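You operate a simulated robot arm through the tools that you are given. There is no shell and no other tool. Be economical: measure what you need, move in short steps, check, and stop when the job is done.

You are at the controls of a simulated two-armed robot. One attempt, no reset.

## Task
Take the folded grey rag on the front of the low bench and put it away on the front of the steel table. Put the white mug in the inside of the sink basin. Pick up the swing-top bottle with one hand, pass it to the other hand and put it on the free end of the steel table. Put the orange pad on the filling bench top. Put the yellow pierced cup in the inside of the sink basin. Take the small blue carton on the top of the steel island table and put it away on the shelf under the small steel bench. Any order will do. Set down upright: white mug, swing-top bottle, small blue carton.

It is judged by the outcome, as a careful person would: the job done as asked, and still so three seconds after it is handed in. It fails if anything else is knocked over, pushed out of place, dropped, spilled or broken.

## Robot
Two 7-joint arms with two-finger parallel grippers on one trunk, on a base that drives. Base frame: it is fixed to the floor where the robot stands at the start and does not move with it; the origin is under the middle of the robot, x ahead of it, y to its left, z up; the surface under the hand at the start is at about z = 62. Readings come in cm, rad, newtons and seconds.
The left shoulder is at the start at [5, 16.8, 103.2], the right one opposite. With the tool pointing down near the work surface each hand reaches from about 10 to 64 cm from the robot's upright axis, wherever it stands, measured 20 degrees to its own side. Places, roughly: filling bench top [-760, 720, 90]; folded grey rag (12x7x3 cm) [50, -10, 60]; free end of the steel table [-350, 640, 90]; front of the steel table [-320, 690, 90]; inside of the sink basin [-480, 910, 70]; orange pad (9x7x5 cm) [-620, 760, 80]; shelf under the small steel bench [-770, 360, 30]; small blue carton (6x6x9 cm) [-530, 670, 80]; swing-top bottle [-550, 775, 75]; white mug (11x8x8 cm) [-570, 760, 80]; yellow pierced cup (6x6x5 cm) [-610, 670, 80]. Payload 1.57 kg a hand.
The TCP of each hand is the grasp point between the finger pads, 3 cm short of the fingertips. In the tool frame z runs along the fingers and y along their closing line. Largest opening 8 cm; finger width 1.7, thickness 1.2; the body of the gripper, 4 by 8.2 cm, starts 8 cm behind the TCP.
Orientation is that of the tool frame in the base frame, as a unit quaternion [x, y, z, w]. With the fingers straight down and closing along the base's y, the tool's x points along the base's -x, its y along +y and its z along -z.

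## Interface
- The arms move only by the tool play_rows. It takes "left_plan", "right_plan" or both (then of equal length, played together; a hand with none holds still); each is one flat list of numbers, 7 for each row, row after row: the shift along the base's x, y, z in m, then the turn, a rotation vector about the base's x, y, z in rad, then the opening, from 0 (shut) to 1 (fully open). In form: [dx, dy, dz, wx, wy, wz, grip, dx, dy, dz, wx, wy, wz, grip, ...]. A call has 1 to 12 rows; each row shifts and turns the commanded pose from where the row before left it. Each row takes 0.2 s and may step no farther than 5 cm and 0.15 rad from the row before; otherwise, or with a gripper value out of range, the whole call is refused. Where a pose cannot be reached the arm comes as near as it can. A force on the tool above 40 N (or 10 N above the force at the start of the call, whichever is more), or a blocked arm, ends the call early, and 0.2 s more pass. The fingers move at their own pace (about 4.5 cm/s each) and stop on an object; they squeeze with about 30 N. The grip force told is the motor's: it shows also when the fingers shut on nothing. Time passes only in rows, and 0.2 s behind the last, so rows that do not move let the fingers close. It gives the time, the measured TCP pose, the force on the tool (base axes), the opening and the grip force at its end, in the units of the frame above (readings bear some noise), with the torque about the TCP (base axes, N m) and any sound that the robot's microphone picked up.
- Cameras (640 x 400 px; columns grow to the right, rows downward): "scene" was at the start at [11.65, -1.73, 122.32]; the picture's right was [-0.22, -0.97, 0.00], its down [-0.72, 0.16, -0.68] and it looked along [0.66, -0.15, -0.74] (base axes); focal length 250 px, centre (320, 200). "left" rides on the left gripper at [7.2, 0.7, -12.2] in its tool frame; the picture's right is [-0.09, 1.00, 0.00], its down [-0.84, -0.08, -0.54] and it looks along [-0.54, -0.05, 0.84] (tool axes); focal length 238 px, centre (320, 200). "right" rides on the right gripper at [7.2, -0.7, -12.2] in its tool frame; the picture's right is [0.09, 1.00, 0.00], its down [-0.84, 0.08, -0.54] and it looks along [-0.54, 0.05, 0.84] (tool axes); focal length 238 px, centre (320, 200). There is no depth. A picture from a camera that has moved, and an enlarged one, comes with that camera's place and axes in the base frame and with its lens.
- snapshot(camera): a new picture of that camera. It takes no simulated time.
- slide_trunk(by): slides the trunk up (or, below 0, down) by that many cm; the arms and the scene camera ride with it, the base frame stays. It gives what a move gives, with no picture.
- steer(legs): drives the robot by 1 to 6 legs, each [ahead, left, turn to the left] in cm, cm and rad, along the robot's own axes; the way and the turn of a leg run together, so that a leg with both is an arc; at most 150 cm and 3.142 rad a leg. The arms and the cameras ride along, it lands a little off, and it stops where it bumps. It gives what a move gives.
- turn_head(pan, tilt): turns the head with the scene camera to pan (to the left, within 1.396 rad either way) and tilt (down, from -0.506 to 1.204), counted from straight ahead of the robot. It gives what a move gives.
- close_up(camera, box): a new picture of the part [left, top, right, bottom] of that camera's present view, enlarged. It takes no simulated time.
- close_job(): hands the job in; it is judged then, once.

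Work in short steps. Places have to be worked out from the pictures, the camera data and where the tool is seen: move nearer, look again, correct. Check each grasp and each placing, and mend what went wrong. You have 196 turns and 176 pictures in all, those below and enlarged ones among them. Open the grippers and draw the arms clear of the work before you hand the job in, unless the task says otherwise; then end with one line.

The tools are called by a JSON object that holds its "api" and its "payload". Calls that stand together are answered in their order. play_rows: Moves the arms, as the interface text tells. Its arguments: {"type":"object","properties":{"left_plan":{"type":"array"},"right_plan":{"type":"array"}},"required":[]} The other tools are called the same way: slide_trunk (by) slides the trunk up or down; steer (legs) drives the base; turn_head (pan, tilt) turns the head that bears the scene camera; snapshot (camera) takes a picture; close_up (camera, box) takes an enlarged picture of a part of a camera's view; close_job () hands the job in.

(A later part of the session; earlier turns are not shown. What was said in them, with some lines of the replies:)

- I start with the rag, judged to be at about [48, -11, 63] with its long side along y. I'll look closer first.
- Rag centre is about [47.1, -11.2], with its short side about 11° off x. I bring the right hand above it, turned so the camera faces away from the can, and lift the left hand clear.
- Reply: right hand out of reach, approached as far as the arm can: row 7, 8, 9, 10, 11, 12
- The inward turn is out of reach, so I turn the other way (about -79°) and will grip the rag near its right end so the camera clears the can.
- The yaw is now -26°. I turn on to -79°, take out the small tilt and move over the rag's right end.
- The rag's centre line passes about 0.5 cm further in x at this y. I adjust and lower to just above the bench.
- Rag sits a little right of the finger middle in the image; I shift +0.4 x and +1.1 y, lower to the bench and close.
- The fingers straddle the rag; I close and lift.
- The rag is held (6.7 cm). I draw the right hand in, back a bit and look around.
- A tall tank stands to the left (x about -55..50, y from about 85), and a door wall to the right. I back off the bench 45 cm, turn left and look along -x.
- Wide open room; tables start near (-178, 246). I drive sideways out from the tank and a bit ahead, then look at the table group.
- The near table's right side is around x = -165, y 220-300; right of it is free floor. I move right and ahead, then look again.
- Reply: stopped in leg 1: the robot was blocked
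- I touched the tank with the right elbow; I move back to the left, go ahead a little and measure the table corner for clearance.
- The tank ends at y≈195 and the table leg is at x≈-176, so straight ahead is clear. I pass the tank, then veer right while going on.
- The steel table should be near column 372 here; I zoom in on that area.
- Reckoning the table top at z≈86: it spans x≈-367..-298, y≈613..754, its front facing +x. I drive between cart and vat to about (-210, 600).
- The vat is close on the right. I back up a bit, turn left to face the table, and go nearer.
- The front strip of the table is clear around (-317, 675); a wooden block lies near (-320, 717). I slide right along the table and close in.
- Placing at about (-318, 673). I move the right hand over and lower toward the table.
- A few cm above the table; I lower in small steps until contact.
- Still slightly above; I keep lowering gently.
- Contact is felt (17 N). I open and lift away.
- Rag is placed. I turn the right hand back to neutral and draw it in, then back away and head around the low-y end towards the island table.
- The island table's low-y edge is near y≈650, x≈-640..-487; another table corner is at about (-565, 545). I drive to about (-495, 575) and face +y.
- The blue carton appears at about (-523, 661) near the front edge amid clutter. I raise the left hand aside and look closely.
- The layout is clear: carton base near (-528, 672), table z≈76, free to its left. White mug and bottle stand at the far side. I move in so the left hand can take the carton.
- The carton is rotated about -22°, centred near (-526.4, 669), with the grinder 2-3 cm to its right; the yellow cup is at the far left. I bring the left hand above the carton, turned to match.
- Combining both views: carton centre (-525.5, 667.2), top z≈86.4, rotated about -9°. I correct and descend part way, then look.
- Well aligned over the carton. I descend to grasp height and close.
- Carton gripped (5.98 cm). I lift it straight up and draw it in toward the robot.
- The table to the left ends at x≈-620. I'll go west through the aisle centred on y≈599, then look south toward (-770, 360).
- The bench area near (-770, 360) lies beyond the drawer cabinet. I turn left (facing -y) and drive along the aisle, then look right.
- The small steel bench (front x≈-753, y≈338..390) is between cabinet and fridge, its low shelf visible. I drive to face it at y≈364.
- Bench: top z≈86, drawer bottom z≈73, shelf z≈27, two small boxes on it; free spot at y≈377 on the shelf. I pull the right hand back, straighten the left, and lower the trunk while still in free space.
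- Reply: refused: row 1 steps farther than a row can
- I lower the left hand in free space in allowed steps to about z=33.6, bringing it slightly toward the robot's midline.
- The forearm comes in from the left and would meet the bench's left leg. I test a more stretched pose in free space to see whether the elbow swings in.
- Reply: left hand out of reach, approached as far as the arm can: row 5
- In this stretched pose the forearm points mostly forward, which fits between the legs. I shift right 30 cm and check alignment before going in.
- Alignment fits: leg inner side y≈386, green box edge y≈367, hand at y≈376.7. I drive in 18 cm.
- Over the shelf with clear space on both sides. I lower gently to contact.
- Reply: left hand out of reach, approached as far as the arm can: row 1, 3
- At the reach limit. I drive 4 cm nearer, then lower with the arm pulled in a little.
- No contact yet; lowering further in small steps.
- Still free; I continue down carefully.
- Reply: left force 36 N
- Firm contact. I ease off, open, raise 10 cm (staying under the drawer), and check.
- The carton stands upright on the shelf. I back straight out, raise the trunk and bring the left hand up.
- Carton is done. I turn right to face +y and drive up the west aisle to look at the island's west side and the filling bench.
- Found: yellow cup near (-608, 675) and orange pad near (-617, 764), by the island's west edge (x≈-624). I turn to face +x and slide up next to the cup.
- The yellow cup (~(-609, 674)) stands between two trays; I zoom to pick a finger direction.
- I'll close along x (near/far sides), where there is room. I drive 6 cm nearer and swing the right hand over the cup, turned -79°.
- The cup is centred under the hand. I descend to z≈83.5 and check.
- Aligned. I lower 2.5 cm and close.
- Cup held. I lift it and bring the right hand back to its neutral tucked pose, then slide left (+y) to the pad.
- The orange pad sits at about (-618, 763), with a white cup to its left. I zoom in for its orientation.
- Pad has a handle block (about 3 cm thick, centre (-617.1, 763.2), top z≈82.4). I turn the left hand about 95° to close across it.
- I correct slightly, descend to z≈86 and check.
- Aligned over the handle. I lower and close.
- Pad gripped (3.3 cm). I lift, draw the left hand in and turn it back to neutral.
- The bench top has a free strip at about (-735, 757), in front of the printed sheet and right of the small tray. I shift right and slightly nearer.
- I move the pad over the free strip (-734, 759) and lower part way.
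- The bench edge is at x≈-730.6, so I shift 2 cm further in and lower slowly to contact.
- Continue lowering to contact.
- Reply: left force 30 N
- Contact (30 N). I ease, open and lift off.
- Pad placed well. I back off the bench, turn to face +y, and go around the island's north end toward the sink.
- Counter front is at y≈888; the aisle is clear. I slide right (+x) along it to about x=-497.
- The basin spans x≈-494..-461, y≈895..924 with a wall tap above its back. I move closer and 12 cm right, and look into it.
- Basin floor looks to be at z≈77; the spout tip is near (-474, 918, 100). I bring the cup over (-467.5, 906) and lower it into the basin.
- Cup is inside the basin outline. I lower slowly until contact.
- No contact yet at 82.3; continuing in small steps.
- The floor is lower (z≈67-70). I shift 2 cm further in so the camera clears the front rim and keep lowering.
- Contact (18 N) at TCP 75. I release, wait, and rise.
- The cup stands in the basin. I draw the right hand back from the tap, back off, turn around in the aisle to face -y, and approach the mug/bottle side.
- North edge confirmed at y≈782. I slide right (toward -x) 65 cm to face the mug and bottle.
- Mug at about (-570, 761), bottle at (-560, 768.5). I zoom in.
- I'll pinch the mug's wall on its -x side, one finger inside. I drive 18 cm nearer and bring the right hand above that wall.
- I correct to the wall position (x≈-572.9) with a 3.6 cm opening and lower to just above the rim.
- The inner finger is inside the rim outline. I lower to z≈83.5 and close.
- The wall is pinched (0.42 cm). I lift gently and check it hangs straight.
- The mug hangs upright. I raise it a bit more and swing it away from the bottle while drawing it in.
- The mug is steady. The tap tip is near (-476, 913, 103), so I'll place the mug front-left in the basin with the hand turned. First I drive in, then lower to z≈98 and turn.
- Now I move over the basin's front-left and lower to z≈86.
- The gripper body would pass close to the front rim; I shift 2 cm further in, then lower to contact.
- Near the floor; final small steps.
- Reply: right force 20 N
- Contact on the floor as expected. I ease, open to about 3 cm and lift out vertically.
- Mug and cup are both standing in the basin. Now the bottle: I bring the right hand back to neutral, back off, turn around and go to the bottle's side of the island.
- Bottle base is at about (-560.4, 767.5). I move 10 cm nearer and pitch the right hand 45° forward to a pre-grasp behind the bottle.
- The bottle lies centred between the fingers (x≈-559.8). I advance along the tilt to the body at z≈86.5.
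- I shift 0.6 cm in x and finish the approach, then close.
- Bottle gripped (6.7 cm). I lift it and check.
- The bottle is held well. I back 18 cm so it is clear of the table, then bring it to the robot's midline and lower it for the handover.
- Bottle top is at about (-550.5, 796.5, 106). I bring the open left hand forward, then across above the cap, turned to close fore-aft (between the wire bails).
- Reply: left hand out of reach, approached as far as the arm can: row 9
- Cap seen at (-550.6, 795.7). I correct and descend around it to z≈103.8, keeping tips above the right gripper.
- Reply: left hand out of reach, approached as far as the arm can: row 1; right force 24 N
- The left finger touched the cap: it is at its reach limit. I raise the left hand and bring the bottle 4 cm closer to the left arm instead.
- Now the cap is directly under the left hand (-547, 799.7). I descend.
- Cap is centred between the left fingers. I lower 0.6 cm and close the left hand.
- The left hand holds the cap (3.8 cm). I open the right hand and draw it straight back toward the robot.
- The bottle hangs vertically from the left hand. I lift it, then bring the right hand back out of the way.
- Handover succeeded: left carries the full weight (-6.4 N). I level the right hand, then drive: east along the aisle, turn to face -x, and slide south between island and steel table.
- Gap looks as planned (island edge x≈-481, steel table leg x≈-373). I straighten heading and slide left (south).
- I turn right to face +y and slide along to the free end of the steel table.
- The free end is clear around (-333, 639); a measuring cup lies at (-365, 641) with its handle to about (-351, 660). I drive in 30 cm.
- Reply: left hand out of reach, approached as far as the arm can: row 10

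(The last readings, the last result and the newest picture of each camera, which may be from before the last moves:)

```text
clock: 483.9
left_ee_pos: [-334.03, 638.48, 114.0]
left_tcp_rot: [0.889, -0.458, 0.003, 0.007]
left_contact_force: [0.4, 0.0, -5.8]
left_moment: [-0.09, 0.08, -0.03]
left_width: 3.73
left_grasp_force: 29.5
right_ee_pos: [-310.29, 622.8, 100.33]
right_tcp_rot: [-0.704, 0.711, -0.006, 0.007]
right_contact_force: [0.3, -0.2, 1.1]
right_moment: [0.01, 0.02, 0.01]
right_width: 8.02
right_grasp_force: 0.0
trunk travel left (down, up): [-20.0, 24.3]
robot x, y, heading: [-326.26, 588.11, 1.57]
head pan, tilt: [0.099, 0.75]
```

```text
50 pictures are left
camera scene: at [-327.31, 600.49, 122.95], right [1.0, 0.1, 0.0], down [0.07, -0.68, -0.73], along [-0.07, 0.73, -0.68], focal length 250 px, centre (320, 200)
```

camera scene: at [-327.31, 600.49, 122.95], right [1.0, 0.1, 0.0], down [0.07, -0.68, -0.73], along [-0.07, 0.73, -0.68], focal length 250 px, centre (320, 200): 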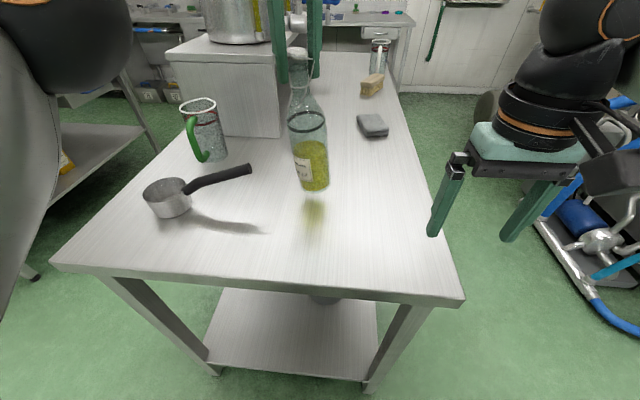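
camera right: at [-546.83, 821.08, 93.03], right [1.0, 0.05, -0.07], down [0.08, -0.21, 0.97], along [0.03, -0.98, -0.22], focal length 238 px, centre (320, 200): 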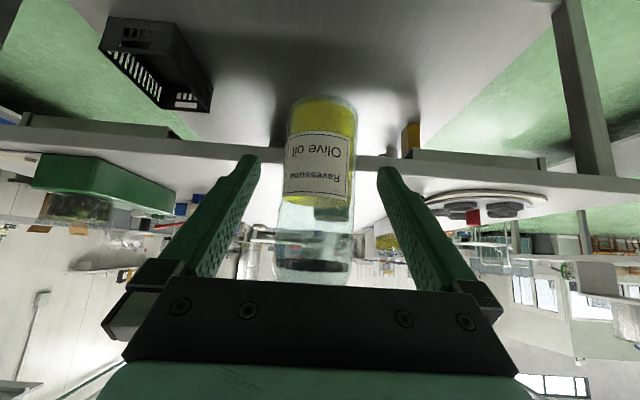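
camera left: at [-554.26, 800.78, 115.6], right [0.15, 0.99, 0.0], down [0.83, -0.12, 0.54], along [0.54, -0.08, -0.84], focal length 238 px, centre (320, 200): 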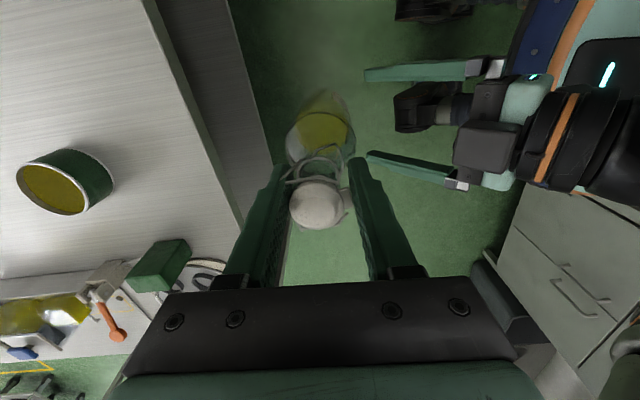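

The bottle hangs over the free end; I zoom to check its tilt before lowering.

{"api": "close_up", "payload": {"camera": "scene", "box": [220, 20, 420, 240]}}

{"api": "snapshot", "payload": {"camera": "left"}}

```text
1.82 times, centred on (320, 130) of scene
camera zoom: at [-327.31, 600.49, 122.95], right [1.0, 0.1, 0.0], down [0.07, -0.68, -0.73], along [-0.07, 0.73, -0.68], focal length 454 px, centre (320, 327)
```

zoom: 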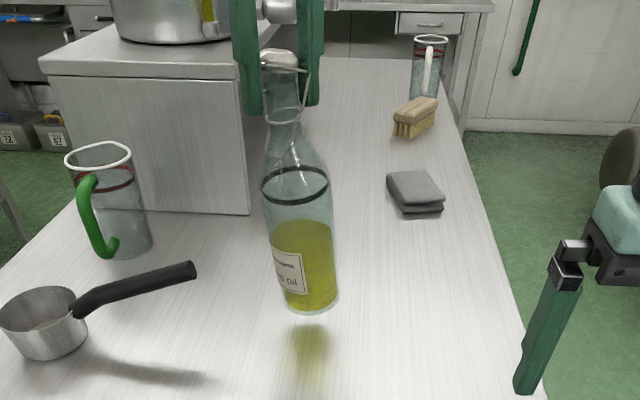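

```text
48 pictures are left
camera left: at [-330.32, 632.27, 126.24], right [-0.86, -0.5, 0.01], down [-0.42, 0.73, 0.53], along [-0.27, 0.46, -0.85], focal length 238 px, centre (320, 200)
```

left: 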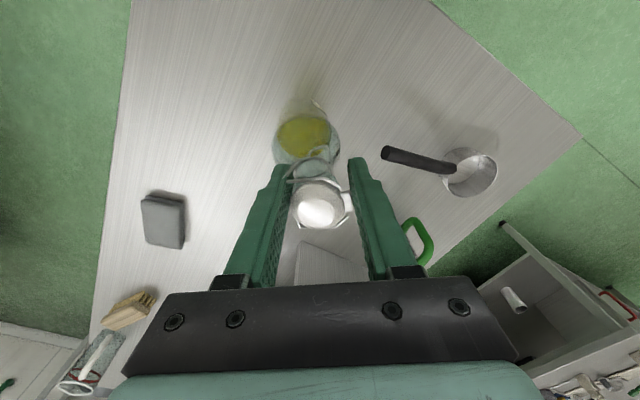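

The bottle leans about 5° in the grip (base toward +x, slightly +y). I tilt the hand to bring it upright and start lowering.

{"api": "play_rows", "payload": {"left_plan": [0, 0, -0.008, -0.023, 0.04, 0, 0, 0, 0, -0.008, -0.022, 0.04, 0, 0, 0, 0, -0.008, 0, 0, 0, 0]}}

{"api": "close_up", "payload": {"camera": "scene", "box": [220, 20, 420, 240]}}

{"api": "snapshot", "payload": {"camera": "left"}}

```text
clock: 484.6
left_ee_pos: [-334.1, 638.38, 111.65]
left_tcp_rot: [0.887, -0.46, -0.026, 0.038]
left_contact_force: [0.4, 0.5, -6.6]
left_moment: [-0.07, 0.0, -0.01]
left_width: 3.74
left_grasp_force: 30.0
left hand out of reach, approached as far as the arm can: row 2
right_ee_pos: [-310.11, 622.8, 100.37]
right_tcp_rot: [-0.704, 0.71, -0.007, 0.008]
right_contact_force: [1.2, 0.0, -1.1]
right_moment: [-0.03, 0.0, 0.01]
right_width: 8.01
right_grasp_force: 0.0
trunk travel left (down, up): [-20.0, 24.3]
robot x, y, heading: [-326.52, 588.19, 1.567]
head pan, tilt: [0.099, 0.75]
```

```text
1.82 times, centred on (320, 130) of scene
camera zoom: at [-327.32, 600.48, 122.95], right [1.0, 0.1, 0.0], down [0.07, -0.68, -0.73], along [-0.07, 0.73, -0.68], focal length 454 px, centre (320, 327)
```

zoom: 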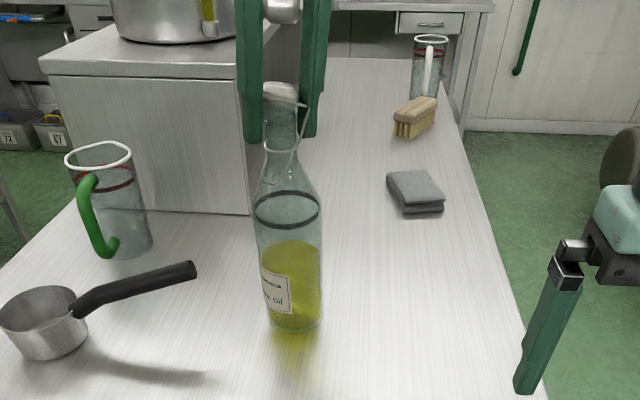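

```text
46 pictures are left
camera left: at [-329.45, 632.55, 123.76], right [-0.86, -0.5, 0.09], down [-0.38, 0.75, 0.54], along [-0.34, 0.43, -0.84], focal length 238 px, centre (320, 200)
```

left: 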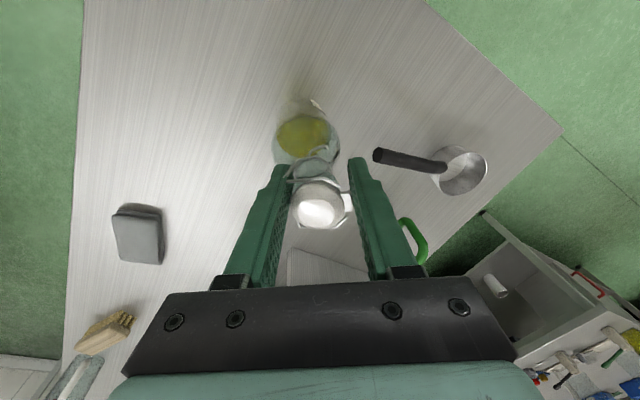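

The bottle is upright now, about 2-3 cm above the table. I lower to contact.

{"api": "play_rows", "payload": {"left_plan": [0, 0, -0.008, 0, 0, 0, 0, 0, 0, -0.006, 0, 0, 0, 0, 0, 0, -0.005, 0, 0, 0, 0, 0, 0, 0, 0, 0, 0, 0]}}

```text
clock: 485.6
left_ee_pos: [-333.9, 638.26, 109.74]
left_tcp_rot: [0.887, -0.459, -0.025, 0.037]
left_contact_force: [2.9, 2.7, 11.6]
left_moment: [0.29, -0.89, 0.01]
left_width: 3.64
left_grasp_force: 30.0
right_ee_pos: [-310.18, 622.63, 100.22]
right_tcp_rot: [-0.704, 0.71, -0.005, 0.008]
right_contact_force: [0.5, -0.4, -0.7]
right_moment: [0.0, -0.01, -0.03]
right_width: 8.01
right_grasp_force: 0.0
trunk travel left (down, up): [-20.0, 24.3]
robot x, y, heading: [-326.59, 588.44, 1.568]
head pan, tilt: [0.099, 0.75]
```

Contact (12 N). I check uprightness before letting go.

{"api": "close_up", "payload": {"camera": "scene", "box": [220, 20, 420, 240]}}

```text
1.82 times, centred on (320, 130) of scene
camera zoom: at [-327.27, 600.39, 122.96], right [1.0, 0.1, 0.0], down [0.07, -0.68, -0.73], along [-0.07, 0.73, -0.68], focal length 454 px, centre (320, 327)
```

zoom: 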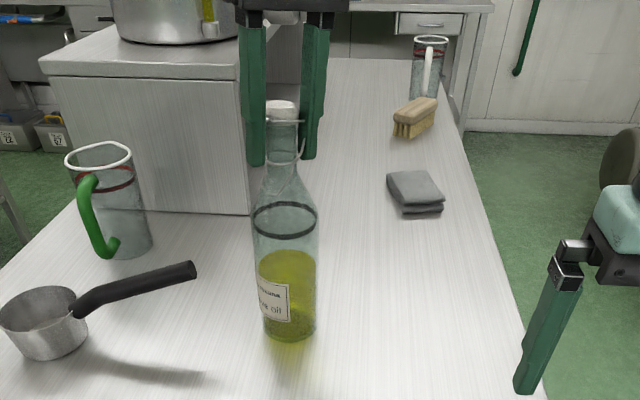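

Upright on the table. I open and raise the left hand straight up.

{"api": "play_rows", "payload": {"left_plan": [0, 0, 0.001, 0, 0, 0, 0.55, 0, 0, 0, 0, 0, 0, 0.8, 0, 0, 0, 0, 0, 0, 0.9, 0, 0, 0, 0, 0, 0, 0.9, 0, 0, 0.02, 0, 0, 0, 0.9, 0, 0, 0.03, 0, 0, 0, 0.9, 0, 0, 0.04, 0, 0, 0, 0.9, 0, 0, 0.02, 0, 0, 0, 0.9]}}

{"api": "close_up", "payload": {"camera": "scene", "box": [220, 20, 420, 240]}}

```text
clock: 487.4
left_ee_pos: [-335.0, 635.28, 115.9]
left_tcp_rot: [0.887, -0.46, -0.026, 0.036]
left_contact_force: [-0.1, 0.0, 0.6]
left_moment: [0.01, -0.02, 0.0]
left_width: 7.2
left_grasp_force: 0.1
left hand out of reach, approached as far as the arm can: row 6, 7, 8
right_ee_pos: [-310.31, 622.68, 100.33]
right_tcp_rot: [-0.705, 0.71, -0.006, 0.008]
right_contact_force: [0.2, 0.2, 0.5]
right_moment: [0.02, -0.01, -0.03]
right_width: 8.01
right_grasp_force: 0.0
trunk travel left (down, up): [-20.0, 24.3]
robot x, y, heading: [-326.43, 588.29, 1.574]
head pan, tilt: [0.099, 0.75]
```

```text
1.82 times, centred on (320, 130) of scene
camera zoom: at [-327.32, 600.41, 122.96], right [1.0, 0.1, 0.0], down [0.07, -0.68, -0.73], along [-0.07, 0.73, -0.68], focal length 454 px, centre (320, 327)
```

zoom: 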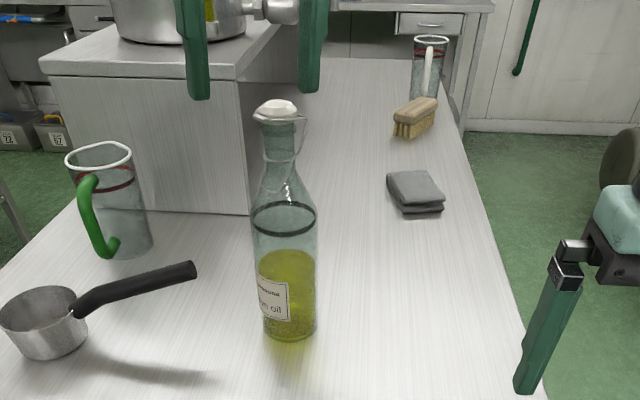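

The bottle stands free. The arm is at its height limit, so I raise the trunk 14 cm to clear the cap, then back away.

{"api": "slide_trunk", "payload": {"by": 14}}

{"api": "steer", "payload": {"legs": [[-45, 0, 0]]}}

{"api": "turn_head", "payload": {"pan": 0.05, "tilt": 0.5}}

{"api": "snapshot", "payload": {"camera": "scene"}}

```text
clock: 489.1
left_ee_pos: [-335.08, 635.4, 129.75]
left_tcp_rot: [0.887, -0.46, -0.026, 0.036]
left_contact_force: [0.1, -0.4, 0.0]
left_moment: [-0.01, 0.0, -0.01]
left_width: 7.21
left_grasp_force: 0.1
right_ee_pos: [-310.25, 622.67, 114.39]
right_tcp_rot: [-0.704, 0.71, -0.006, 0.008]
right_contact_force: [0.4, 0.5, -0.5]
right_moment: [0.0, -0.01, 0.01]
right_width: 8.0
right_grasp_force: 0.1
trunk travel left (down, up): [-34.0, 10.3]
robot x, y, heading: [-326.28, 588.16, 1.566]
head pan, tilt: [0.099, 0.75]
```

```text
clock: 491.8
left_ee_pos: [-335.17, 590.51, 129.78]
left_tcp_rot: [0.887, -0.46, -0.026, 0.035]
left_contact_force: [0.0, 0.0, 0.1]
left_moment: [0.0, -0.04, -0.02]
left_width: 7.2
left_grasp_force: 0.1
right_ee_pos: [-310.36, 577.94, 114.28]
right_tcp_rot: [-0.703, 0.711, -0.006, 0.008]
right_contact_force: [0.4, -0.7, 0.2]
right_moment: [0.01, 0.0, 0.0]
right_width: 7.98
right_grasp_force: 0.0
trunk travel left (down, up): [-34.0, 10.3]
robot x, y, heading: [-326.48, 543.17, 1.567]
head pan, tilt: [0.099, 0.75]
```

```text
clock: 492.6
left_ee_pos: [-335.1, 590.69, 129.79]
left_tcp_rot: [0.887, -0.46, -0.027, 0.036]
left_contact_force: [0.8, 0.3, 0.1]
left_moment: [-0.02, -0.01, 0.01]
left_width: 7.17
left_grasp_force: 0.0
right_ee_pos: [-310.24, 577.95, 114.33]
right_tcp_rot: [-0.703, 0.711, -0.007, 0.008]
right_contact_force: [0.4, -0.1, -0.3]
right_moment: [0.03, 0.01, 0.01]
right_width: 8.01
right_grasp_force: 0.0
trunk travel left (down, up): [-34.0, 10.3]
robot x, y, heading: [-326.54, 543.18, 1.569]
head pan, tilt: [0.051, 0.499]
```

```text
43 pictures are left
camera scene: at [-327.03, 556.53, 139.14], right [1.0, 0.05, 0.0], down [0.02, -0.48, -0.88], along [-0.04, 0.88, -0.48], focal length 250 px, centre (320, 200)
```

scene: 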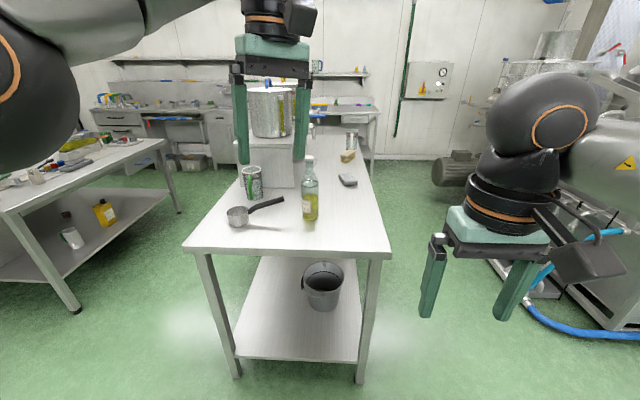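

Everything is placed, both grippers are open and the arms are clear of the work. I hand the job in.

{"api": "close_job", "payload": {}}

```text
The job is handed in.
```

I placed all six objects as asked, and the job is handed in; the judging result is not known to me. The mug, bottle and carton were set down upright. The right elbow bumped the tall tank next to the low bench once, early on, and I saw no sign that it moved.
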